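You operate a simulated robot arm through the tools that you are given. There is no shell and no other tool.

The job below is to be done with a simulated robot arm. You get a single attempt, and the scene is never put back.

## Task
Dock the grey headset pack, switch on, dial the channel that it shows and set the volume to MID.
Fine: use slot two; don't press LINK; leave the other packs alone.

The check looks at the end state, three seconds after you hand in, the way a careful person would. Anything else that was tipped, shoved, dropped, spilled or broken makes it a failure.

## Robot
A 6-joint arm with a two-finger parallel gripper, fixed in place. Base frame: the origin is at the foot of the arm, x ahead of it, y to its left, z up; the work surface is at about z = 0.86. Readings come in m, rad, newtons and seconds.
With the tool pointing down near the work surface it reaches from about 0.24 to 0.64 m from the base axis. Its first joint turns from -1.152 to 1.152 rad. Payload 2.7 kg.
Tool frame: the origin (TCP) lies between the finger pads and is the grasp point; the fingertips stand 0.023 m ahead of it; z points along the fingers, y is the line along which they close. Largest opening 0.094 m; finger width 0.038, thickness 0.01; the body of the gripper, 0.054 by 0.096 m, starts 0.039 m behind the TCP.
Orientation is that of the tool frame in the base frame, as a unit quaternion [x, y, z, w]. With the fingers straight down and closing along the base's y, the tool's x points along the base's -x, its y along +y and its z along -z.

## Interface
- The arm moves only by the tool send_rows. Its argument "series" is a list of rows, each a list of 7 numbers: the shift along the base's x, y, z in mm, then the turn, a rotation vector about the base's x, y, z in rad, then the finger opening in mm, from 0 to 94. In form: [[tx, ty, tz, ax, ay, az, fingers], ...]. A call has 1 to 20 rows; each row shifts and turns the commanded pose from where the row before left it. A row lasts 0.2 s, in which the tool goes at most 0.05 m and 0.15 rad; a call with a longer step from one row to the next is refused whole, and so is a gripper value outside its range. Where a pose cannot be reached the arm comes as near as it can. A force on the tool above 90 N (or 10 N above the force at the start of the call, whichever is more), or a blocked arm, ends the call early, and 0.2 s more pass. Each finger travels about 0.045 m/s and halts on what it meets, pressing with about 38 N; the grip force reading is that of the motor and also rises with nothing between the fingers. The clock runs only during rows and for 0.2 s after the last one: add rows that do not move to give the fingers time. It gives the time, the measured TCP pose, the force on the tool (base axes), the opening and the grip force at its end, in the units of the frame above (readings bear some noise), with the torque about the TCP (base axes, N m) and any sound that the robot's microphone picked up, and new pictures: "pictures" is both (left out), scene, wrist or none.
- Cameras (640 x 400 px; columns grow to the right, rows downward): "scene" is fixed at [0.0686, -0.423, 1.4121]; the picture's right is [0.84, -0.54, 0.00], its down [-0.27, -0.42, -0.86] and it looks along [0.47, 0.73, -0.50] (base axes); focal length 341 px, centre (320, 200). "wrist" rides on the gripper at [0.086, 0.016, -0.075] in the tool frame; the picture's right is [-0.18, 0.98, 0.00], its down [-0.58, -0.11, -0.81] and it looks along [-0.79, -0.15, 0.59] (tool axes); focal length 243 px, centre (320, 200).
- probe_pixels(camera, pixels): there is no depth. For up to 12 entries [column, row, z] of the newest picture of that camera ("zoom" is the newest enlarged one), the place [x, y] in the base frame at which the ray of that pixel passes the height z, good to about 0.003 m. It takes no simulated time.
- inspect(camera, box): a new picture of the part [left, top, right, bottom] of that camera's present view, enlarged. It takes no simulated time.
- hand_in(): hands the job in; it is judged then, once.

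Unless the task says otherwise, let go and move clear before handing in.

The tools are called after "Emit:" by a JSON object that holds its "op" and its "data". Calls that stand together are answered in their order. send_rows: Moves the arm, as the interface text tells. Its arguments: {"type":"object","properties":{"series":{"type":"array","items":{"type":"array","items":{"type":"number"}}},"pictures":{"type":"string","enum":["both","scene","wrist","none"]}},"required":["series"]} The other tools are called the same way: probe_pixels (camera, pixels) gives the place at which the rays of pixels pass given heights; inspect (camera, box) takes an enlarged picture of a part of a camera's view; hand_in () hands the job in.

At the start:

```text
clock: 0.0
tool_pos: [0.4307, 0.0308, 1.231]
orientation: [0.0, 1.0, 0.0, 0.0]
force: [0.2, -0.6, -0.4]
moment: [0.04, -0.01, 0.01]
finger_gap: 0.0941
gripper_force: 0.0
```

scene: 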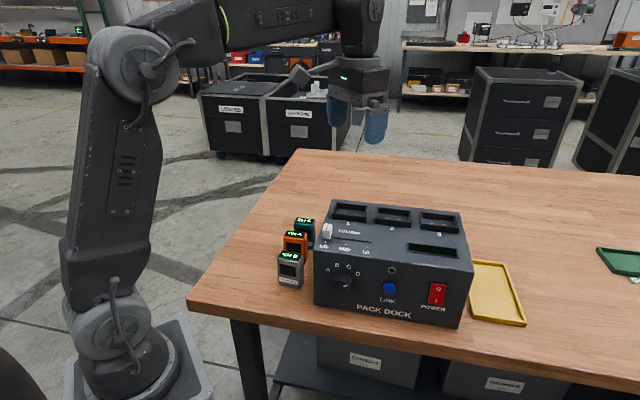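
wrist: 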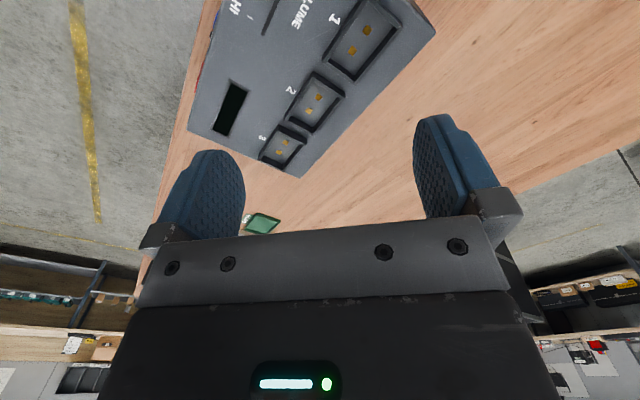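

The scene shows a pack dock (around px 320-470, 200-325) with three slots, a volume slider, a rotary channel dial, a LINK button and a POWER rocker. Three small packs stand left of it, with the grey one in front at about (290,270). I'll enlarge these first.

Emit:
{"op": "inspect", "data": {"camera": "scene", "box": [260, 200, 340, 300]}}

Emit:
{"op": "inspect", "data": {"camera": "scene", "box": [310, 190, 480, 330]}}

Emit:
{"op": "inspect", "data": {"camera": "wrist", "box": [180, 0, 440, 180]}}

```text
4.00 times, centred on (300, 250) of scene
```

zoom: 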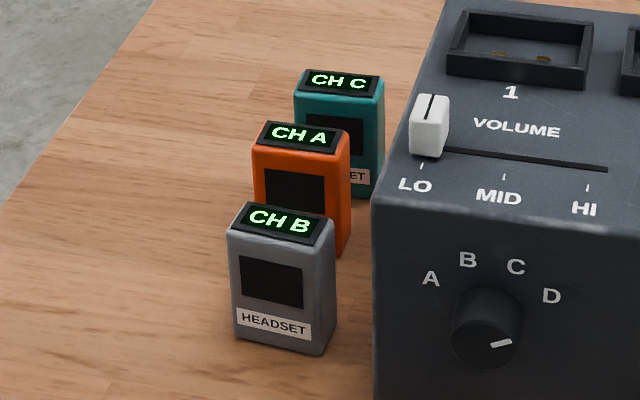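

```text
2.86 times, centred on (395, 260) of scene
```

zoom: 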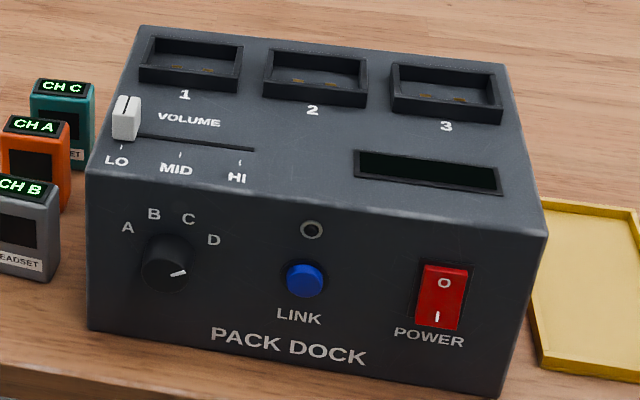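

```text
2.22 times, centred on (310, 90) of wrist
```

zoom: 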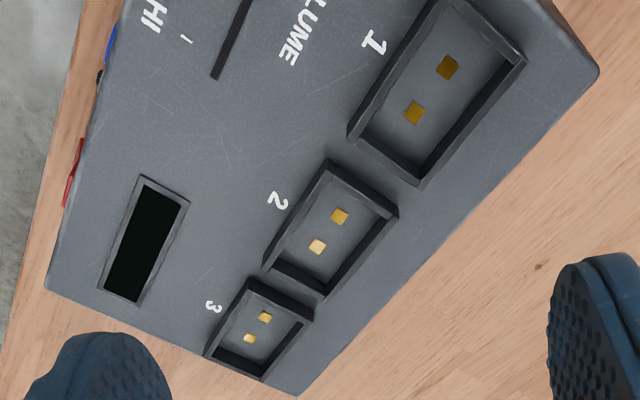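

The enlarged views show the grey pack reading CH B, the volume slider at LO and the dial pointing past D. The rocker reads O on top and I at the bottom. I'll probe the dock corners and pack positions at several heights.

Emit:
{"op": "probe_pixels", "data": {"camera": "scene", "pixels": [[314.6, 305.5, 0.86], [456.9, 329.2, 0.86], [313.5, 254, 0.96], [473.7, 272, 0.96], [331, 199.5, 0.96], [460.7, 212.8, 0.96], [313.5, 254, 0.94], [473.7, 272, 0.94], [331, 199.5, 0.94], [460.7, 212.8, 0.94], [313.5, 254, 0.98], [331, 199.5, 0.98]]}}

Emit:
{"op": "probe_pixels", "data": {"camera": "scene", "pixels": [[278.9, 284.4, 0.86], [300, 288.5, 0.86], [303.5, 265, 0.86], [277, 254, 0.9], [300, 258, 0.9], [277, 254, 0.92], [300, 258, 0.92], [297.9, 259.5, 0.92], [277.5, 257.5, 0.92], [280, 250, 0.92], [301.5, 254, 0.92]]}}

Emit:
{"op": "inspect", "data": {"camera": "scene", "box": [268, 240, 316, 300]}}

```text
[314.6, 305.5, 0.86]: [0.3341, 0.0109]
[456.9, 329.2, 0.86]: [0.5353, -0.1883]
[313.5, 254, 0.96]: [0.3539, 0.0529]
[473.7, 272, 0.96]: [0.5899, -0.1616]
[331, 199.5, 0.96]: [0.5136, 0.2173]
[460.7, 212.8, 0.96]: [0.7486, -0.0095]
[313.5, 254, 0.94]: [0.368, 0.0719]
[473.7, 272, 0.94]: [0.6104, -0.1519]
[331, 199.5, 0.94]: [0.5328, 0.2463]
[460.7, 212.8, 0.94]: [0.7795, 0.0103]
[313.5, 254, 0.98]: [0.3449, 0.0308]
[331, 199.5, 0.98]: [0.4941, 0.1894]
```

```text
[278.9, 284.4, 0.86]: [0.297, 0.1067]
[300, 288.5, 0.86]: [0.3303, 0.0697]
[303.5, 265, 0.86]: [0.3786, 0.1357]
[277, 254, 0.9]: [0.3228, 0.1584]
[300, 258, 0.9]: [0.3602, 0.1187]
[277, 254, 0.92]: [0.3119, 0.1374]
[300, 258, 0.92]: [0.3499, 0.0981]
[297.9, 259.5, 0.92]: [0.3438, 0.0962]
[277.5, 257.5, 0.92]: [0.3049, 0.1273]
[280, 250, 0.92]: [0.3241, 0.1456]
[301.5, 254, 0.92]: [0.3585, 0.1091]
```

```text
6.67 times, centred on (292, 270) of scene
```

zoom: 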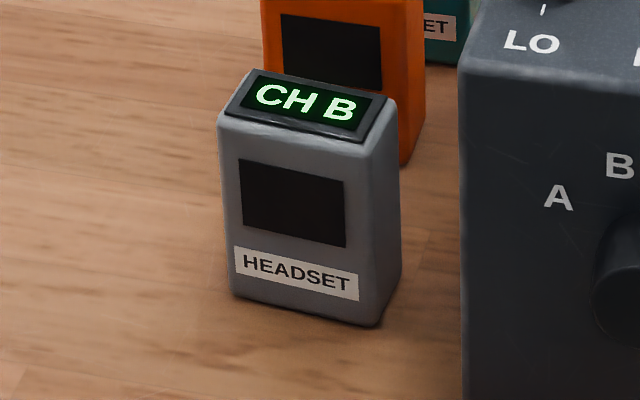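

The probes put the dock at about 0.28 × 0.2 m with its top near z≈1.0 and its long axis along about (0.71,-0.70). I'll enlarge the knob, rocker, slider and slots to get exact geometry.

Emit:
{"op": "inspect", "data": {"camera": "scene", "box": [320, 255, 370, 295]}}

Emit:
{"op": "inspect", "data": {"camera": "scene", "box": [415, 270, 465, 315]}}

Emit:
{"op": "inspect", "data": {"camera": "scene", "box": [310, 210, 380, 260]}}

Emit:
{"op": "inspect", "data": {"camera": "scene", "box": [325, 195, 465, 245]}}

Emit:
{"op": "inspect", "data": {"camera": "scene", "box": [270, 210, 330, 270]}}

```text
10.00 times, centred on (345, 275) of scene
```

zoom: 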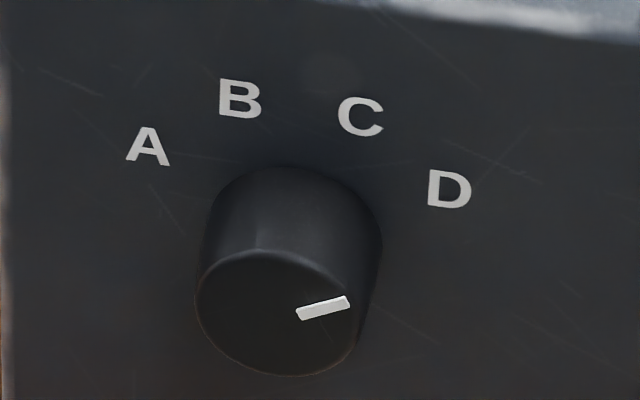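

```text
8.89 times, centred on (440, 292) of scene
```

zoom: 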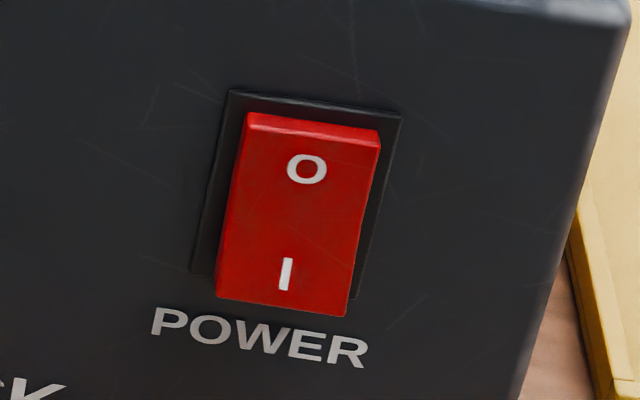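

```text
8.00 times, centred on (345, 235) of scene
```

zoom: 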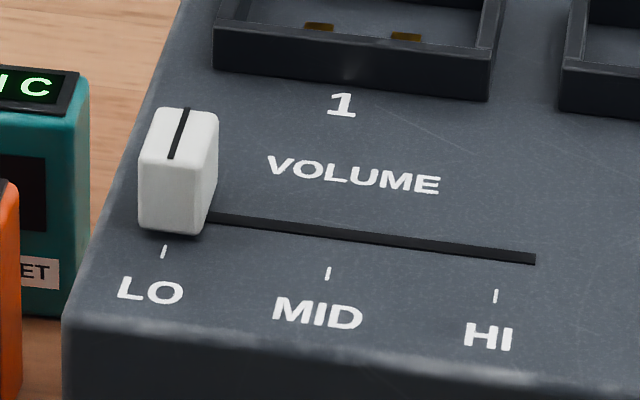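

```text
4.57 times, centred on (395, 220) of scene
```

zoom: 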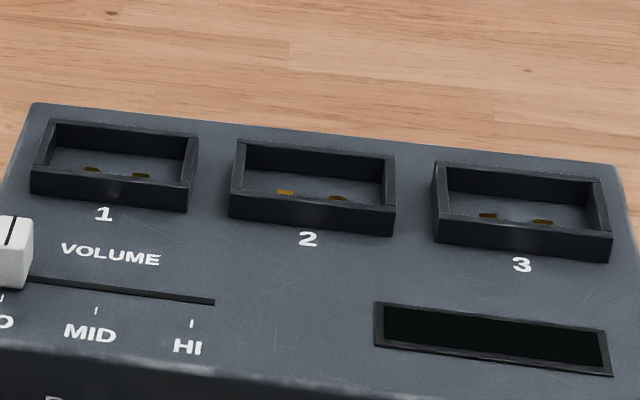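

```text
6.67 times, centred on (300, 240) of scene
```

zoom: 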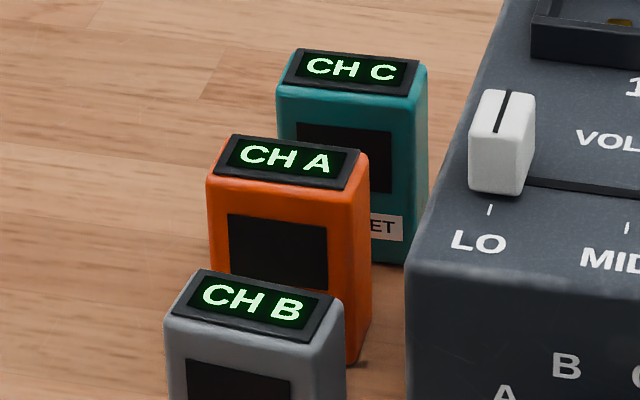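

The dial reads D, so it has to turn about 84° counter-clockwise to B, and the slider has to move to the MID tick. I'll locate the pack edges, knob, rocker, slots and slider more exactly with probes.

Emit:
{"op": "probe_pixels", "data": {"camera": "scene", "pixels": [[278.8, 284.5, 0.86], [300.6, 288.8, 0.86], [304.3, 283.5, 0.86], [282, 250.5, 0.94], [303.5, 254.5, 0.94], [298.7, 261.3, 0.94], [277.3, 257.3, 0.94], [282, 250.5, 0.945], [303.5, 254.5, 0.945], [298.7, 261.3, 0.945], [277.3, 257.3, 0.945]]}}

Emit:
{"op": "probe_pixels", "data": {"camera": "scene", "pixels": [[342.8, 277.1, 0.92], [342.8, 277.1, 0.94], [342.8, 277.1, 0.96], [438, 294, 0.9], [438, 294, 0.92], [438, 294, 0.94], [344.3, 264.5, 1.0], [365.3, 267.5, 1.0], [330, 265.5, 1.0], [330.5, 261, 1.0]]}}

Emit:
{"op": "probe_pixels", "data": {"camera": "scene", "pixels": [[331.7, 218.3, 1.01], [366, 222, 1.01], [335.9, 202.5, 1.01], [368.2, 206.2, 1.01], [375.5, 224, 1.01], [411.5, 227.6, 1.01], [377, 207, 1.01], [411.5, 211, 1.01], [420.5, 229.5, 1.01], [458.8, 233, 1.01], [420.8, 211.5, 1.01], [456, 215, 1.01]]}}

Emit:
{"op": "probe_pixels", "data": {"camera": "scene", "pixels": [[190, 305, 0.86], [300, 150, 0.86], [400, 345, 0.86], [302, 243, 0.94], [297, 230.5, 0.94], [319, 234, 0.94], [314, 217.5, 0.94]]}}

```text
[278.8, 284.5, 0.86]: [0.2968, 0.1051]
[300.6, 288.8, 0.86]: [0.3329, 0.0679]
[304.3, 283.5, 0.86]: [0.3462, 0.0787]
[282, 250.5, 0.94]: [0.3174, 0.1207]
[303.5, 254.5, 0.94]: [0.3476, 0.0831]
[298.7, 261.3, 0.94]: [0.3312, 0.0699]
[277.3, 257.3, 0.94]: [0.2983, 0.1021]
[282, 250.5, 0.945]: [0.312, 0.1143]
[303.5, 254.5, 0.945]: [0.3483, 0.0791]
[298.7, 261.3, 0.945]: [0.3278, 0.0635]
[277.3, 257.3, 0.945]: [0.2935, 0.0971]
```

```text
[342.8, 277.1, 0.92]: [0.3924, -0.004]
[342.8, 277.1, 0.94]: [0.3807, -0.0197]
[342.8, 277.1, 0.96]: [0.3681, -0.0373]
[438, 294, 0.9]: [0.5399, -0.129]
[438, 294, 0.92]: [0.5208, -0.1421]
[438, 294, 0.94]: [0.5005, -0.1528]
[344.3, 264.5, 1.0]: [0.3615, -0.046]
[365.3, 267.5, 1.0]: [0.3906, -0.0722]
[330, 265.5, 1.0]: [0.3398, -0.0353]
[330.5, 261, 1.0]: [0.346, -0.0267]
```

```text
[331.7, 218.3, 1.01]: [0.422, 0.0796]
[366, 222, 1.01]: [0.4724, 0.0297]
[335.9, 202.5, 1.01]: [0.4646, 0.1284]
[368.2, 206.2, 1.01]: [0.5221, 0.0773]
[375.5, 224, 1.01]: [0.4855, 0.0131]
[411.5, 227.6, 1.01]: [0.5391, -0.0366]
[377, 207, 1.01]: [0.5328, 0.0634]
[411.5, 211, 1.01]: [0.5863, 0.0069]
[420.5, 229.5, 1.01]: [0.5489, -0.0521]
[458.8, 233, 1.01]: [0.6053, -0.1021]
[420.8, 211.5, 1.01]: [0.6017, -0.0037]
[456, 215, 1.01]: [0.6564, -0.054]
```

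```text
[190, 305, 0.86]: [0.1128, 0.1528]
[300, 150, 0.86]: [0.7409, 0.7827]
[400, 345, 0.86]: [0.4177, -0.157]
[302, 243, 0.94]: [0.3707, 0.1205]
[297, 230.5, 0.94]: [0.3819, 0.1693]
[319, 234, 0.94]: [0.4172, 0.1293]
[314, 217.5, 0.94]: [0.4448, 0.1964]
```

The grey pack's centre is near (0.324, 0.095), about 50×28×80 mm, aligned at about -45° like the dock. I'll move above it with the tool yawed +45° and take a wrist look.

Emit:
{"op": "send_rows", "data": {"series": [[-13.4, 8, -14, 0, 0, 0.098, 80], [-13.4, 8, -14, 0, 0, 0.098, 80], [-13.4, 8, -14, 0, 0, 0.098, 80], [-13.4, 8, -14, 0, 0, 0.098, 75], [-13.4, 8, -14, 0, 0, 0.098, 72], [-13.4, 8, -14, 0, 0, 0.098, 70], [-13.4, 8, -14, 0, 0, 0.098, 70], [-13.4, 8, -14, 0, 0, 0.099, 70], [0, 0, 0, 0, 0, 0, 70], [0, 0, 0, 0, 0, 0, 70]]}}

Emit:
{"op": "probe_pixels", "data": {"camera": "scene", "pixels": [[283.2, 236.7, 0.94], [304.5, 238.5, 0.94], [307.2, 233.25, 0.94], [286.5, 230.55, 0.94], [325.4, 241.5, 1.0], [346, 244.1, 1.0], [366.9, 246.9, 1.0]]}}

```text
clock: 2.2
tool_pos: [0.325, 0.0932, 1.1204]
orientation: [-0.382, 0.924, 0.001, 0.001]
force: [0.1, 0.2, 0.5]
moment: [-0.04, 0.01, 0.02]
finger_gap: 0.0702
gripper_force: 0.1
```

scene: 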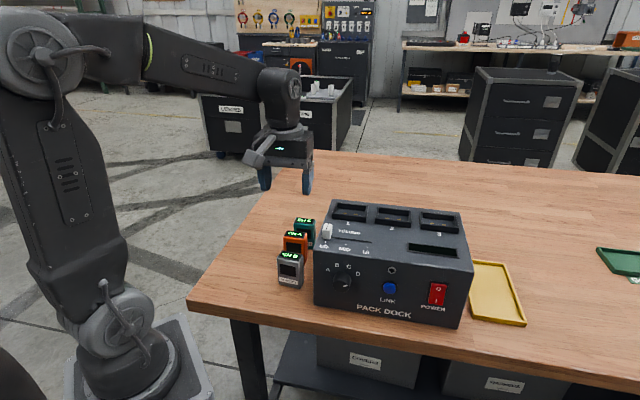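
wrist: 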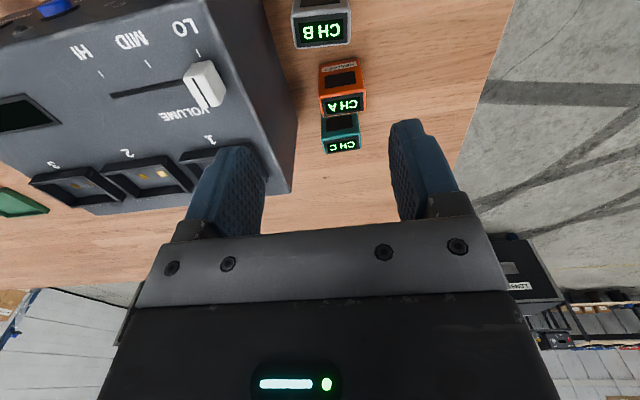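

```text
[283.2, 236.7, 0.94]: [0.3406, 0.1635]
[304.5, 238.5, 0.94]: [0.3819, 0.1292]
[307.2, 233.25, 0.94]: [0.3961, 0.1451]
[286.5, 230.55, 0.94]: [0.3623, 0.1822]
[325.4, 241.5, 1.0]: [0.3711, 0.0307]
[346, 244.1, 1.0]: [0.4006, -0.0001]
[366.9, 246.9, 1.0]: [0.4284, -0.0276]
```

The arm is above the packs: the wrist picture shows the grey pack (CH B) at (322,28), and the dock's slot 2 at (148,178). I'll enlarge both to cross-check the geometry.

Emit:
{"op": "inspect", "data": {"camera": "wrist", "box": [275, 0, 385, 70]}}

Emit:
{"op": "inspect", "data": {"camera": "wrist", "box": [80, 130, 220, 220]}}

```text
5.71 times, centred on (330, 35) of wrist
```

zoom: 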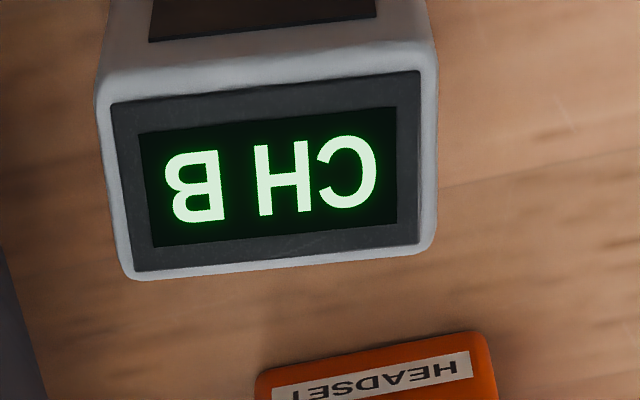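

```text
4.44 times, centred on (150, 175) of wrist
```

zoom: 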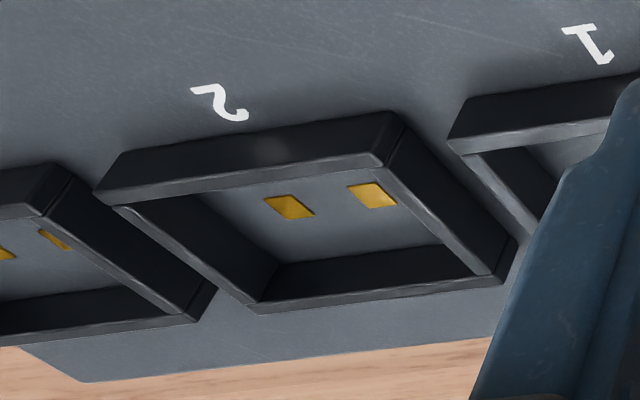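

The zoom views are clear, so I'll triangulate the deck height from the volume ticks, and probe the pack's top corners and slot 2's rim corners.

Emit:
{"op": "probe_pixels", "data": {"camera": "wrist", "pixels": [[295.85, 48.66, 0.94], [349.6, 44.1, 0.94], [350.1, 11.4, 0.94], [291.5, 14.9, 0.94], [106.8, 176.6, 1.013], [161.3, 167.8, 1.013], [187.6, 191.2, 1.013], [136, 198, 1.013], [140.5, 189.6, 1.0], [177.7, 185.1, 1.0]]}}

Emit:
{"op": "inspect", "data": {"camera": "wrist", "box": [60, 10, 240, 130]}}

```text
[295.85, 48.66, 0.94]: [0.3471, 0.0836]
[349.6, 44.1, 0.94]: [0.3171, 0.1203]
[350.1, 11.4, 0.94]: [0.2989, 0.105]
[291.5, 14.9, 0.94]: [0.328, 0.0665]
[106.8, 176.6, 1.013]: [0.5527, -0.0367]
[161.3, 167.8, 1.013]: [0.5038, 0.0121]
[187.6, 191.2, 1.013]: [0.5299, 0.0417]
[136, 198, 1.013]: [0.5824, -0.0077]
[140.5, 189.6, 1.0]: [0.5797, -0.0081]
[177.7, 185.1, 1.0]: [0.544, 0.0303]
```

```text
3.33 times, centred on (150, 70) of wrist
```

zoom: 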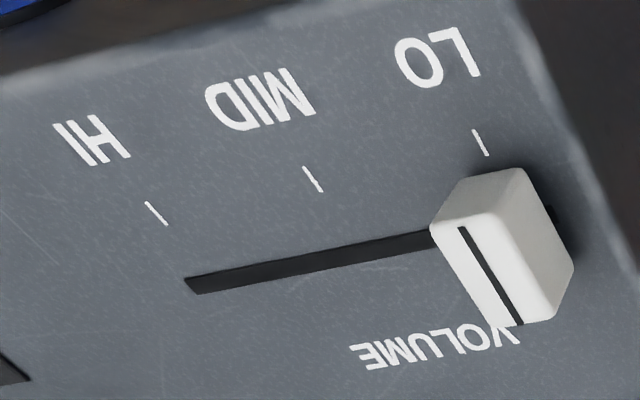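

Triangulation puts the deck at z≈1.015, the slot rims about 13 mm above that, and the grey pack at (0.324, 0.094) with its width line at about -51° (the dock is at -45°). I'll turn the tool -0.11 rad and go down to z≈1.01 to check alignment.

Emit:
{"op": "send_rows", "data": {"series": [[-0.5, 0, -20, 0, 0, -0.055, 70], [0, 0, -20, 0, 0, -0.055, 70], [0, 0, -20, 0, 0, 0, 70], [0, 0, -20, 0, 0, 0, 70], [0, 0, -20, 0, 0, 0, 70], [0, 0, 0, 0, 0, 0, 70]]}}

Emit:
{"op": "inspect", "data": {"camera": "wrist", "box": [220, 40, 420, 200]}}

```text
clock: 3.6
tool_pos: [0.3243, 0.0941, 1.0193]
orientation: [-0.33, 0.944, 0.0, 0.001]
force: [-0.4, 0.6, -0.6]
moment: [0.03, 0.01, 0.01]
finger_gap: 0.0701
gripper_force: 0.1
```

scene: 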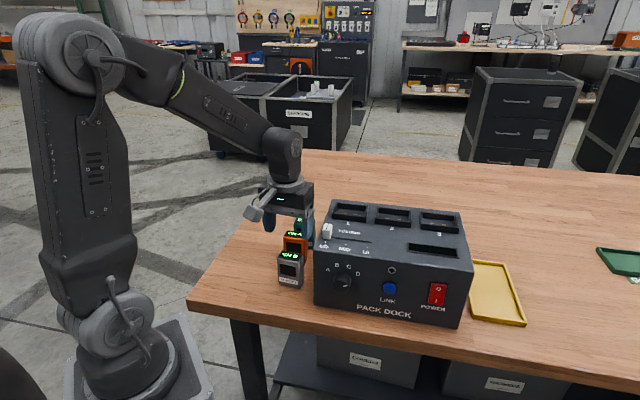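
wrist: 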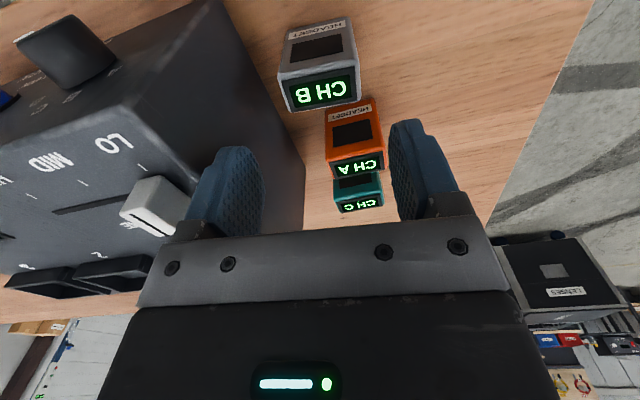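

```text
2.50 times, centred on (320, 120) of wrist
```

zoom: 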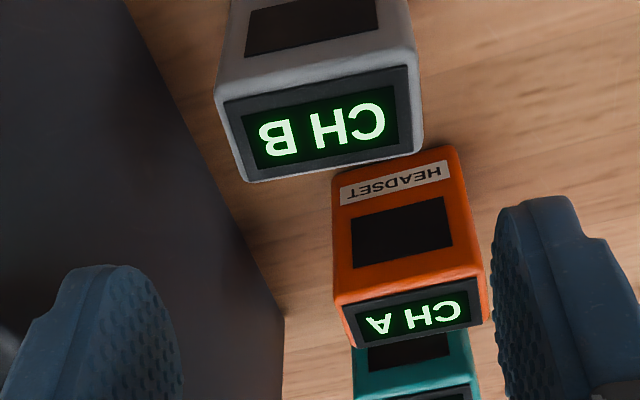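

The pack's display plate lines up with the tool axis within about 1° and is centred within about 3 mm. I'll go straight down to TCP z≈0.92 with the fingers open 70 mm.

Emit:
{"op": "send_rows", "data": {"series": [[0, 0, -20, 0, 0, 0, 70], [0, 0, -20, 0, 0, 0, 70], [0, 0, -20, 0, 0, 0, 70], [0, 0, -20, 0, 0, 0, 70], [0, 0, -19, 0, 0, 0, 70], [0, 0, 0, 0, 0, 0, 70]]}}

Emit:
{"op": "inspect", "data": {"camera": "wrist", "box": [180, 60, 460, 240]}}

```text
clock: 5.0
tool_pos: [0.3238, 0.0941, 0.92]
orientation: [-0.331, 0.944, 0.001, 0.0]
force: [-0.1, -0.4, -0.1]
moment: [-0.02, 0.04, -0.01]
finger_gap: 0.07
gripper_force: 0.1
```

scene: 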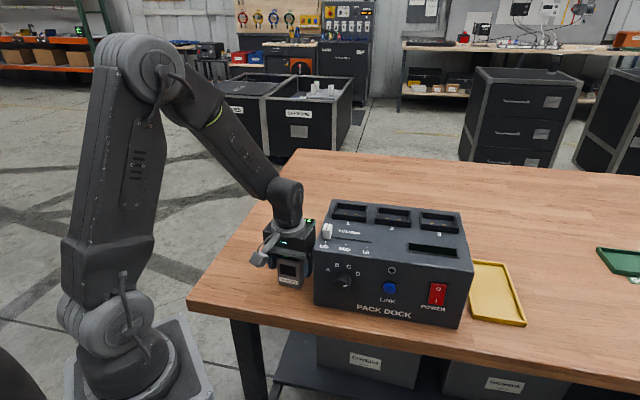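
wrist: 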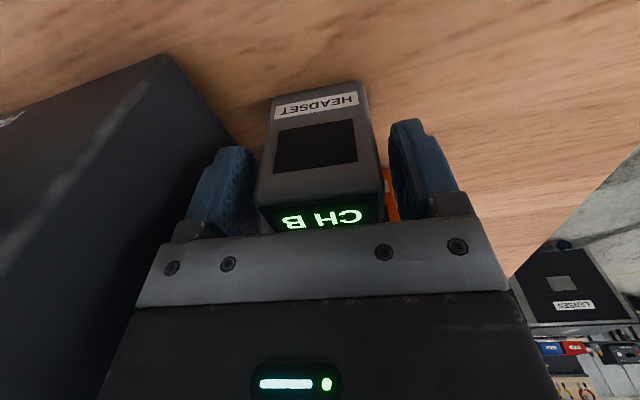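

```text
2.22 times, centred on (320, 150) of wrist
```

zoom: 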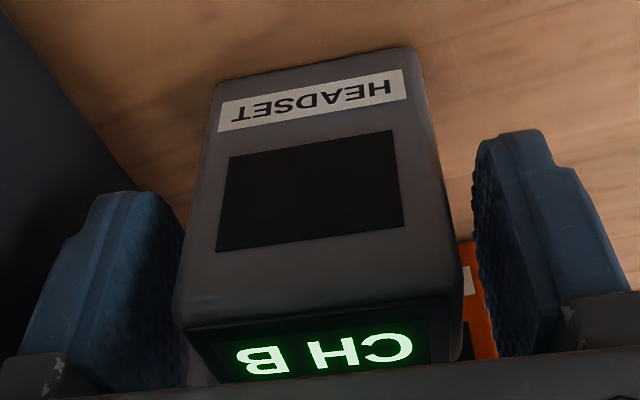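

The pack stands squarely between the two pads. I'll close on it and check the grip reading before lifting.

Emit:
{"op": "send_rows", "data": {"series": [[0, 0, 0, 0, 0, 0, 60], [0, 0, 0, 0, 0, 0, 52], [0, 0, 0, 0, 0, 0, 46], [0, 0, 0, 0, 0, 0, 44], [0, 0, 0, 0, 0, 0, 44]], "pictures": "wrist"}}

```text
clock: 6.2
tool_pos: [0.3221, 0.0942, 0.9202]
orientation: [-0.331, 0.944, 0.0, 0.001]
force: [-0.5, -0.2, -0.1]
moment: [-0.01, 0.0, 0.01]
finger_gap: 0.0538
gripper_force: 38.1
```

wrist: 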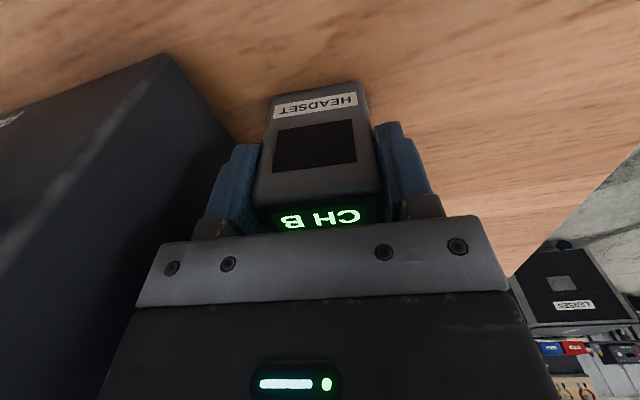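

The gap stopped at 53.8 mm with a 38 N grip, so the pack is held. I'll lift it straight up and check that it hangs straight.

Emit:
{"op": "send_rows", "data": {"series": [[0, 0, 10, 0, 0, 0, 44], [0, 0, 20, 0, 0, 0, 44], [0, 0, 25, 0, 0, 0, 44], [0, 0, 30, 0, 0, 0, 44], [0, 0, 30, 0, 0, 0, 44], [0, 0, 30, 0, 0, 0, 44], [0, 0, 30, 0, 0, 0, 44], [0, 0, 30, 0, 0, 0, 44], [0, 0, 25, 0, 0, 0, 44], [0, 0, 15, 0, 0, 0.057, 44], [0, 0, 0, 0, 0, 0.057, 44], [0, 0, 0, 0, 0, 0, 44]]}}

```text
clock: 8.8
tool_pos: [0.3233, 0.0941, 1.1669]
orientation: [-0.384, 0.923, 0.001, 0.001]
force: [-0.7, 0.8, -1.5]
moment: [0.02, 0.02, -0.02]
finger_gap: 0.0537
gripper_force: 37.7
```

scene: 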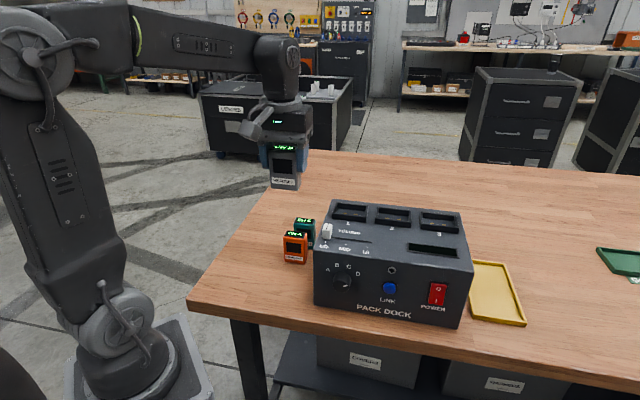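
wrist: 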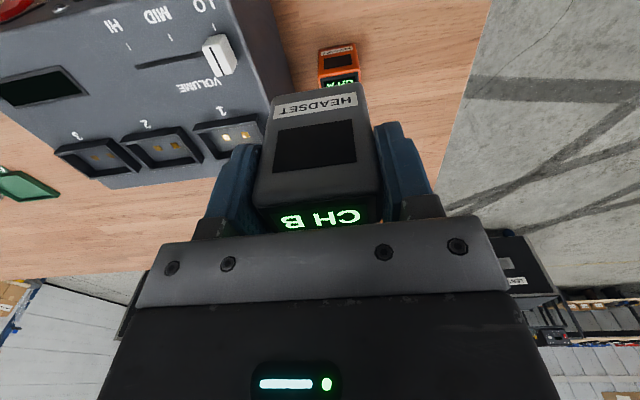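

The pack is held upright with CH B still lit. I'll shift toward the dock, staying high and short of slot 2, so the wrist camera can measure the slot closely.

Emit:
{"op": "send_rows", "data": {"series": [[15, -8, 0, 0, 0, 0, 44], [20, -11, 0, 0, 0, 0, 44], [20, -11, 0, 0, 0, 0, 44], [20, -11, 0, 0, 0, 0, 44], [20, -10, 0, 0, 0, 0, 44], [0, 0, 0, 0, 0, 0, 44], [0, 0, 0, 0, 0, 0, 44]], "pictures": "wrist"}}

Emit:
{"op": "inspect", "data": {"camera": "wrist", "box": [130, 60, 290, 180]}}

```text
clock: 10.4
tool_pos: [0.4178, 0.0437, 1.1674]
orientation: [-0.385, 0.923, -0.001, 0.0]
force: [-0.2, -0.2, -2.2]
moment: [0.0, 0.04, -0.02]
finger_gap: 0.0538
gripper_force: 37.9
```

wrist: 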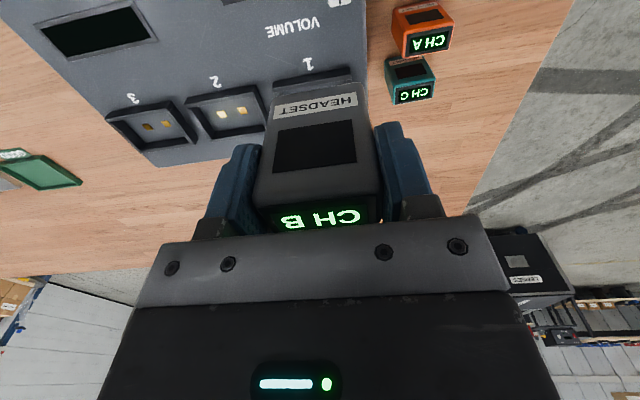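

```text
3.33 times, centred on (210, 120) of wrist
```

zoom: 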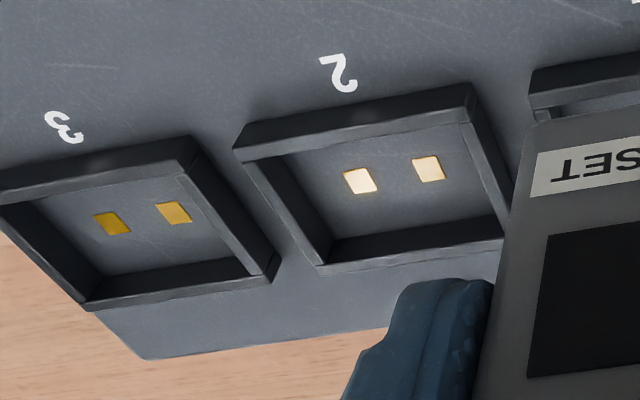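

Slot 2's inner opening measures about 64×40 mm and lies centred near tool (-0.048, -0.104), aligned with the tool. Next I'll measure where the pack sits in the grip.

Emit:
{"op": "inspect", "data": {"camera": "wrist", "box": [240, 70, 400, 240]}}

Emit:
{"op": "inspect", "data": {"camera": "scene", "box": [300, 100, 460, 250]}}

```text
2.35 times, centred on (320, 155) of wrist
```

zoom: 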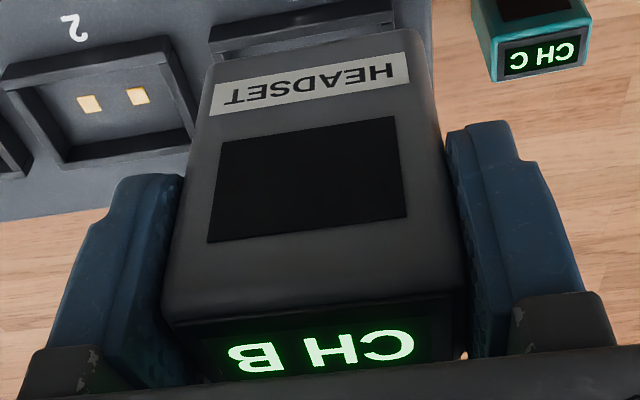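

```text
2.67 times, centred on (380, 175) of scene
```

zoom: 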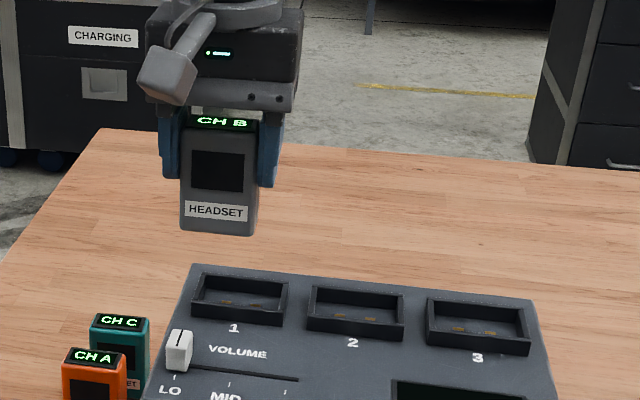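

The pack's front face is at tool x≈+0.012, so it is centred in the grip within about 2 mm. I'll move it over slot 2 at about (0.523, 0.003) and lower it to about 15 mm above the rim for a check.

Emit:
{"op": "send_rows", "data": {"series": [[20, -8, 0, 0, 0, 0, 44], [25, -10, 0, 0, 0, 0, 44], [25, -10, 0, 0, 0, 0, 44], [25, -9, 0, 0, 0, 0, 44], [10, -3.5, 0, 0, 0, 0, 44], [0, 0, -20, 0, 0, 0, 44], [0, 0, -20, 0, 0, 0, 44], [0, 0, -20, 0, 0, 0, 44], [0, 0, 0, 0, 0, 0, 44], [0, 0, 0, 0, 0, 0, 44]]}}

Emit:
{"op": "inspect", "data": {"camera": "scene", "box": [340, 130, 460, 240]}}

Emit:
{"op": "inspect", "data": {"camera": "wrist", "box": [200, 20, 420, 180]}}

```text
clock: 12.6
tool_pos: [0.5237, 0.0029, 1.1051]
orientation: [-0.384, 0.923, 0.0, 0.002]
force: [-0.6, 0.0, -1.4]
moment: [-0.01, 0.01, -0.01]
finger_gap: 0.0537
gripper_force: 38.1
```

scene: 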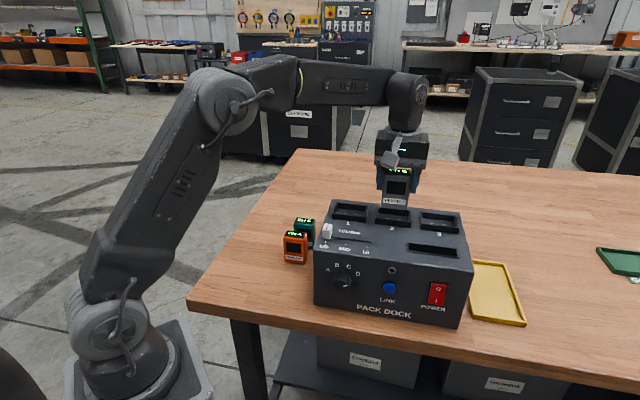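
wrist: 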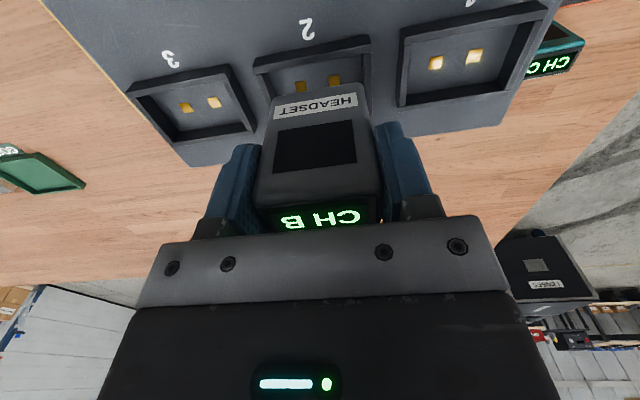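

```text
3.64 times, centred on (400, 185) of scene
```

zoom: 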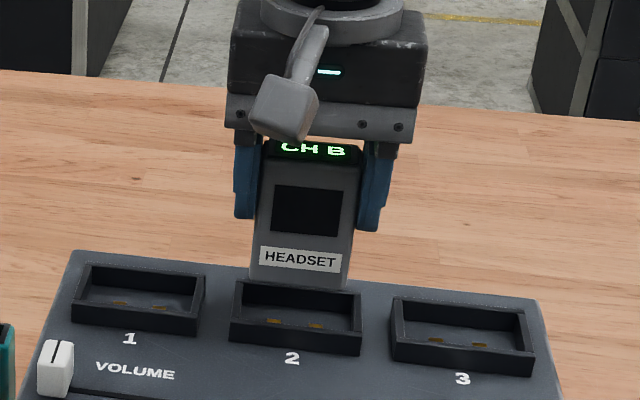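

```text
2.50 times, centred on (310, 100) of wrist
```

zoom: 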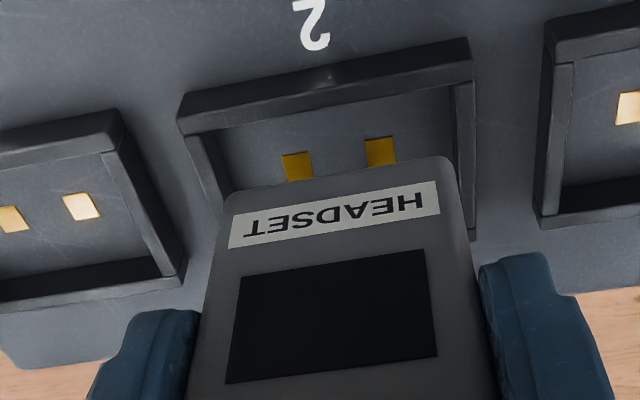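

The wrist zoom puts slot 2's inner front corners at tool y -0.035 and +0.030, so I need about 2.5 mm toward the right side; fore-aft is already centred. I'll correct that and lower the pack into the slot slowly.

Emit:
{"op": "send_rows", "data": {"series": [[1.6, -1.6, 0, 0, 0, 0, 44], [0, 0, -5, 0, 0, 0, 44], [0, 0, -5, 0, 0, 0, 44], [0, 0, -5, 0, 0, 0, 44], [0, 0, -4, 0, 0, 0, 44], [0, 0, -3, 0, 0, 0, 44], [0, 0, 0, 0, 0, 0, 44]]}}

Emit:
{"op": "inspect", "data": {"camera": "scene", "box": [340, 130, 460, 240]}}

Emit:
{"op": "inspect", "data": {"camera": "wrist", "box": [200, 20, 420, 180]}}

```text
clock: 14.2
tool_pos: [0.5253, -0.0001, 1.0844]
orientation: [-0.385, 0.923, 0.001, 0.0]
force: [0.5, 0.1, -1.7]
moment: [0.01, 0.01, 0.03]
finger_gap: 0.0537
gripper_force: 38.4
```

scene: 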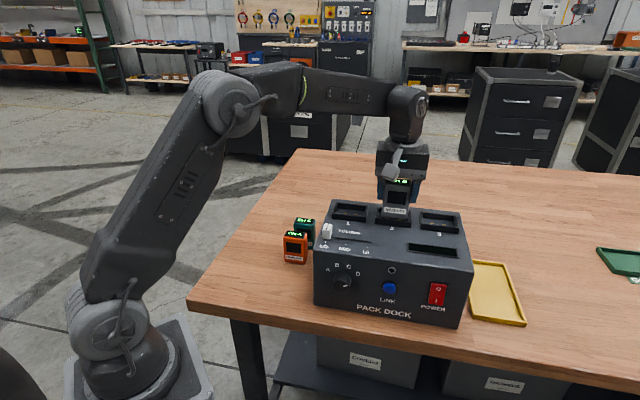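
wrist: 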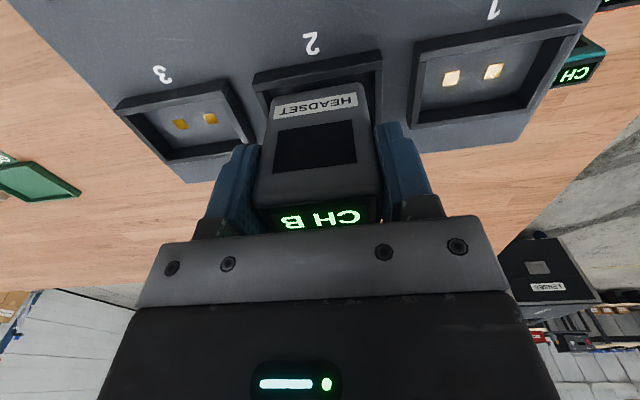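

```text
3.64 times, centred on (400, 185) of scene
```

zoom: 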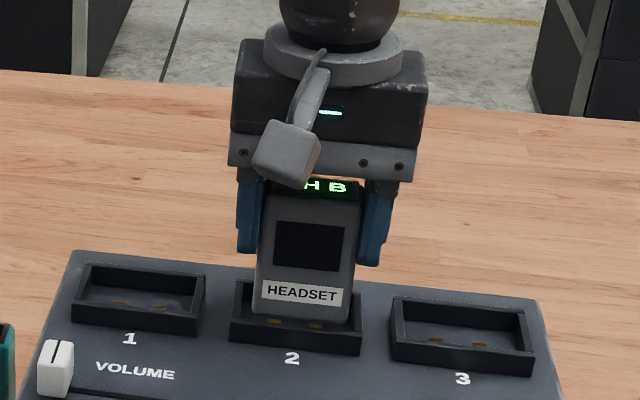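

```text
2.50 times, centred on (310, 100) of wrist
```

zoom: 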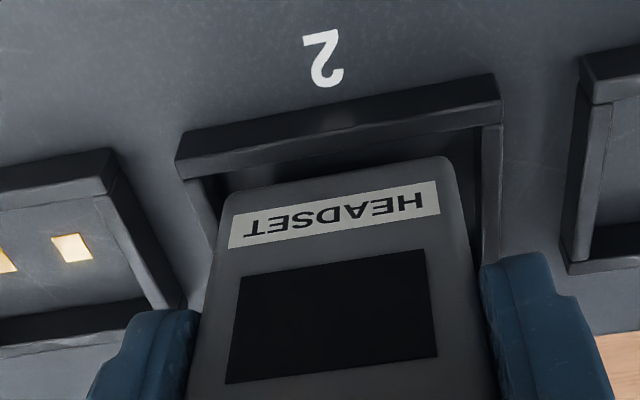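

The pack's bottom is now at the rim level inside slot 2, with clearance on every side (about 2 mm off-centre). I'll correct by 1.5 mm and lower in small steps until it touches the floor.

Emit:
{"op": "send_rows", "data": {"series": [[-1, 1, 0, 0, 0, 0, 44], [0, 0, -2.5, 0, 0, 0, 44], [0, 0, -2, 0, 0, 0, 44], [0, 0, -1.5, 0, 0, 0, 44], [0, 0, 0, 0, 0, 0, 44]], "pictures": "wrist"}}

```text
clock: 15.4
tool_pos: [0.5247, 0.001, 1.0769]
orientation: [-0.384, 0.923, 0.0, 0.0]
force: [0.1, -0.4, -1.5]
moment: [0.01, 0.01, -0.03]
finger_gap: 0.0539
gripper_force: 37.5
```

wrist: 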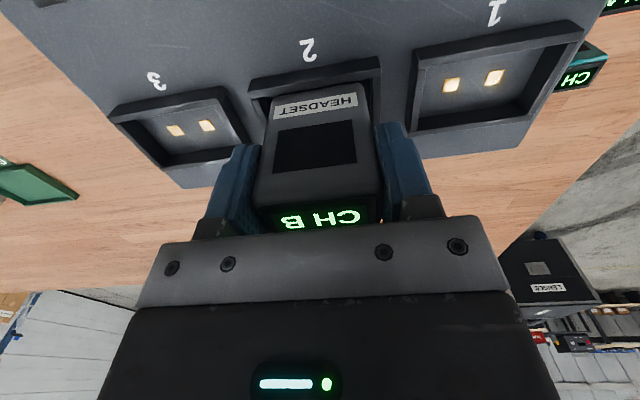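

There is no contact force yet (Fz≈-1.5 is just the pack's weight), so I'll continue down in 1 mm steps.

Emit:
{"op": "send_rows", "data": {"series": [[0, 0, -1, 0, 0, 0, 44], [0, 0, -1, 0, 0, 0, 44], [0, 0, 0, 0, 0, 0, 44]], "pictures": "none"}}

```text
clock: 16.2
tool_pos: [0.5237, 0.0018, 1.0766]
orientation: [-0.384, 0.923, 0.001, 0.001]
force: [-0.5, -0.3, -1.0]
moment: [0.0, -0.01, -0.02]
finger_gap: 0.054
gripper_force: 37.9
```

Emit:
{"op": "send_rows", "data": {"series": [[0, 0, -1, 0, 0, 0, 44], [0, 0, -1, 0, 0, 0, 44], [0, 0, 0, 0, 0, 0, 44]], "pictures": "none"}}

```text
clock: 17.0
tool_pos: [0.5249, 0.0019, 1.074]
orientation: [-0.384, 0.923, 0.001, 0.001]
force: [0.0, 0.1, -1.8]
moment: [0.03, 0.01, 0.03]
finger_gap: 0.0535
gripper_force: 38.5
```

The force is still only the pack's weight at z≈1.074, so the floor has not been reached. I'll take a few more small steps down and look.

Emit:
{"op": "send_rows", "data": {"series": [[0, 0, -1, 0, 0, 0, 44], [0, 0, -1, 0, 0, 0, 44], [0, 0, 0, 0, 0, 0, 44]], "pictures": "both"}}

Emit:
{"op": "inspect", "data": {"camera": "scene", "box": [360, 160, 430, 240]}}

Emit:
{"op": "inspect", "data": {"camera": "wrist", "box": [220, 40, 420, 160]}}

```text
clock: 17.8
tool_pos: [0.5244, 0.0021, 1.0731]
orientation: [-0.384, 0.923, 0.001, 0.001]
force: [-0.2, -0.5, -1.7]
moment: [0.02, 0.04, -0.02]
finger_gap: 0.0535
gripper_force: 38.4
```

scene: 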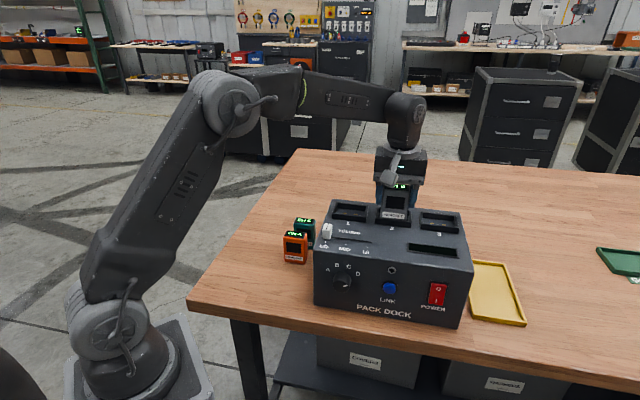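
wrist: 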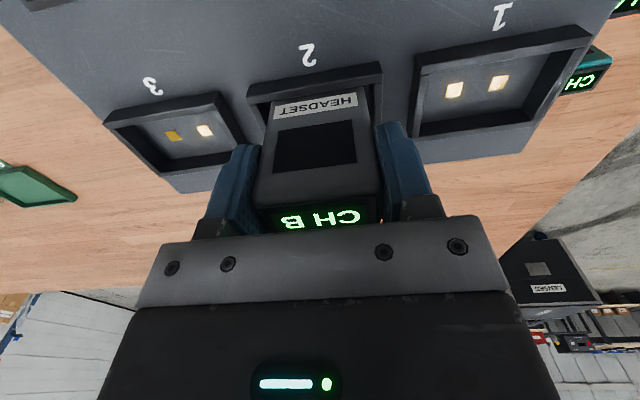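

```text
5.00 times, centred on (395, 200) of scene
```

zoom: 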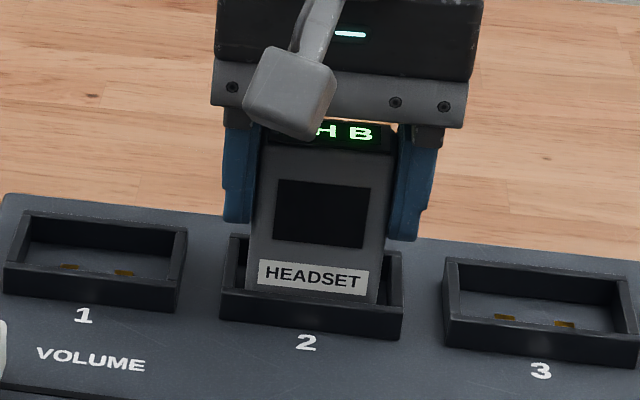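

```text
3.20 times, centred on (320, 100) of wrist
```

zoom: 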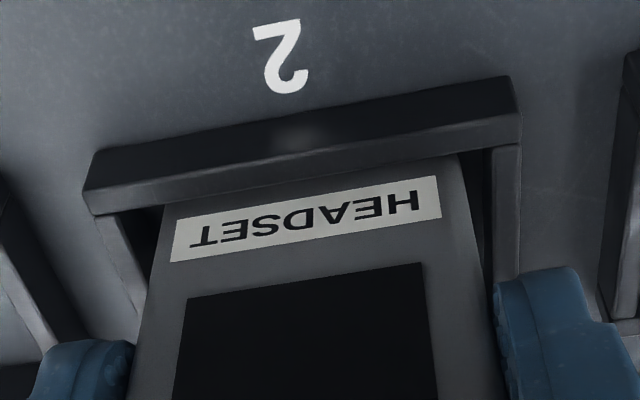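

The pack's lower edge is now inside slot 2's rim (HEADSET label just above the front rim), still with no contact. I'll continue down gently.

Emit:
{"op": "send_rows", "data": {"series": [[0, 0, -1, 0, 0, 0, 44], [0, 0, -1, 0, 0, 0, 44], [0, 0, 0, 0, 0, 0, 44]], "pictures": "none"}}

```text
clock: 18.6
tool_pos: [0.5239, 0.0026, 1.0698]
orientation: [-0.385, 0.923, 0.0, 0.002]
force: [-0.7, -0.5, 2.1]
moment: [0.07, 0.15, 0.04]
finger_gap: 0.0537
gripper_force: 37.5
```

Fz rose from -1.7 to +2.1 N at z≈1.07, which suggests first contact with the slot floor. I'll go 1 mm more to confirm.

Emit:
{"op": "send_rows", "data": {"series": [[0, 0, -1, 0, 0, 0, 44], [0, 0, 0, 0, 0, 0, 44]], "pictures": "both"}}

Emit:
{"op": "inspect", "data": {"camera": "scene", "box": [360, 160, 430, 240]}}

```text
clock: 19.2
tool_pos: [0.5234, 0.0012, 1.0697]
orientation: [-0.384, 0.923, 0.0, 0.001]
force: [-2.7, -0.2, 9.0]
moment: [0.24, 0.37, 0.01]
finger_gap: 0.0534
gripper_force: 37.8
```

scene: 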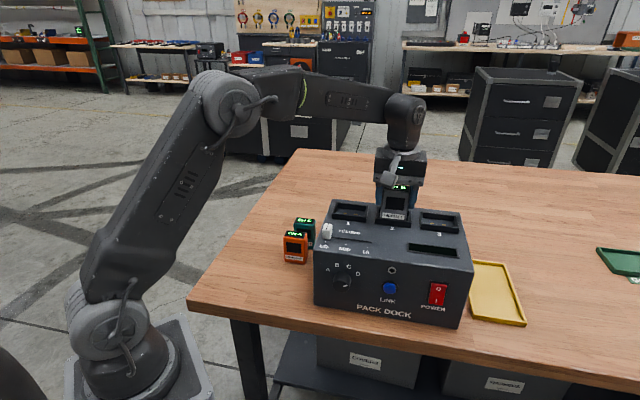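
wrist: 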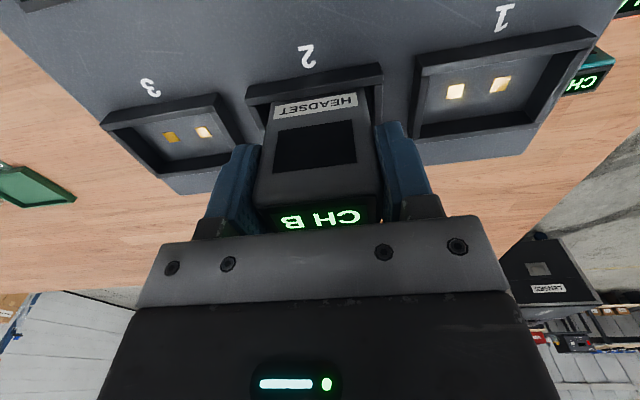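

```text
5.00 times, centred on (395, 200) of scene
```

zoom: 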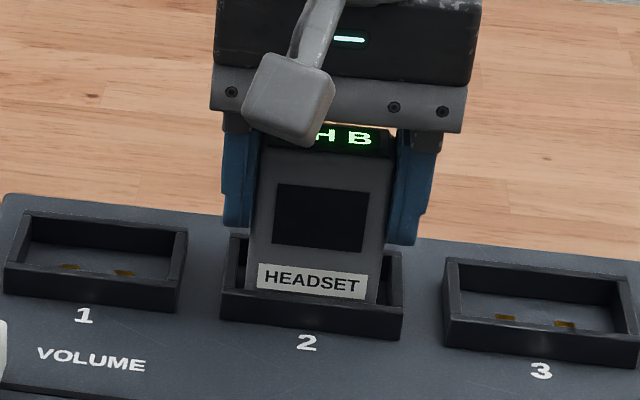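

Fz is +9 N at z≈1.0697 and the picture shows the pack seated behind slot 2's front rim, so it is resting on the floor. I'll open the fingers and check that it stays upright.

Emit:
{"op": "send_rows", "data": {"series": [[0, 0, 0.5, 0, 0, 0, 54], [0, 0, 0, 0, 0, 0, 57], [0, 0, 0, 0, 0, 0, 62], [0, 0, 0, 0, 0, 0, 68], [0, 0, 0, 0, 0, 0, 74], [0, 0, 0, 0, 0, 0, 74]]}}

Emit:
{"op": "inspect", "data": {"camera": "wrist", "box": [200, 40, 440, 240]}}

```text
clock: 20.6
tool_pos: [0.5251, 0.0019, 1.0707]
orientation: [-0.384, 0.923, 0.0, 0.001]
force: [0.2, 0.5, 0.1]
moment: [0.06, 0.01, 0.01]
finger_gap: 0.074
gripper_force: 0.0
```

scene: 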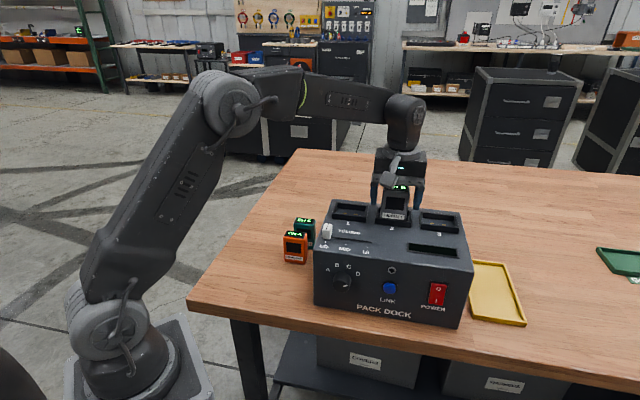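
wrist: 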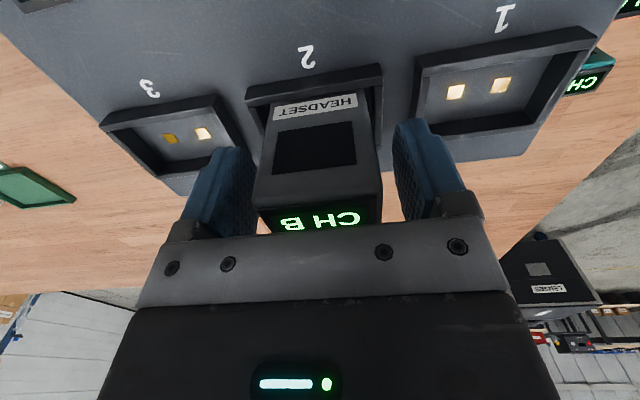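

```text
2.00 times, centred on (320, 140) of wrist
```

zoom: 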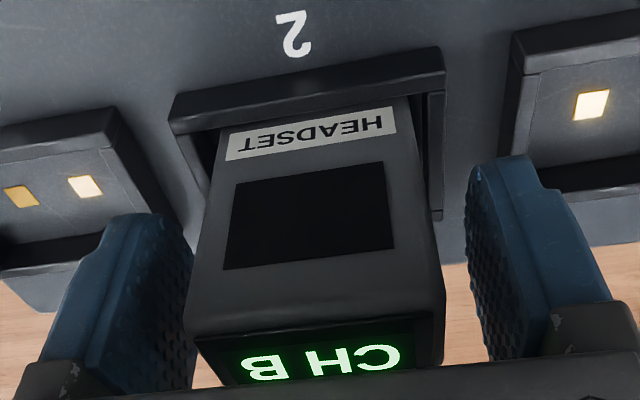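

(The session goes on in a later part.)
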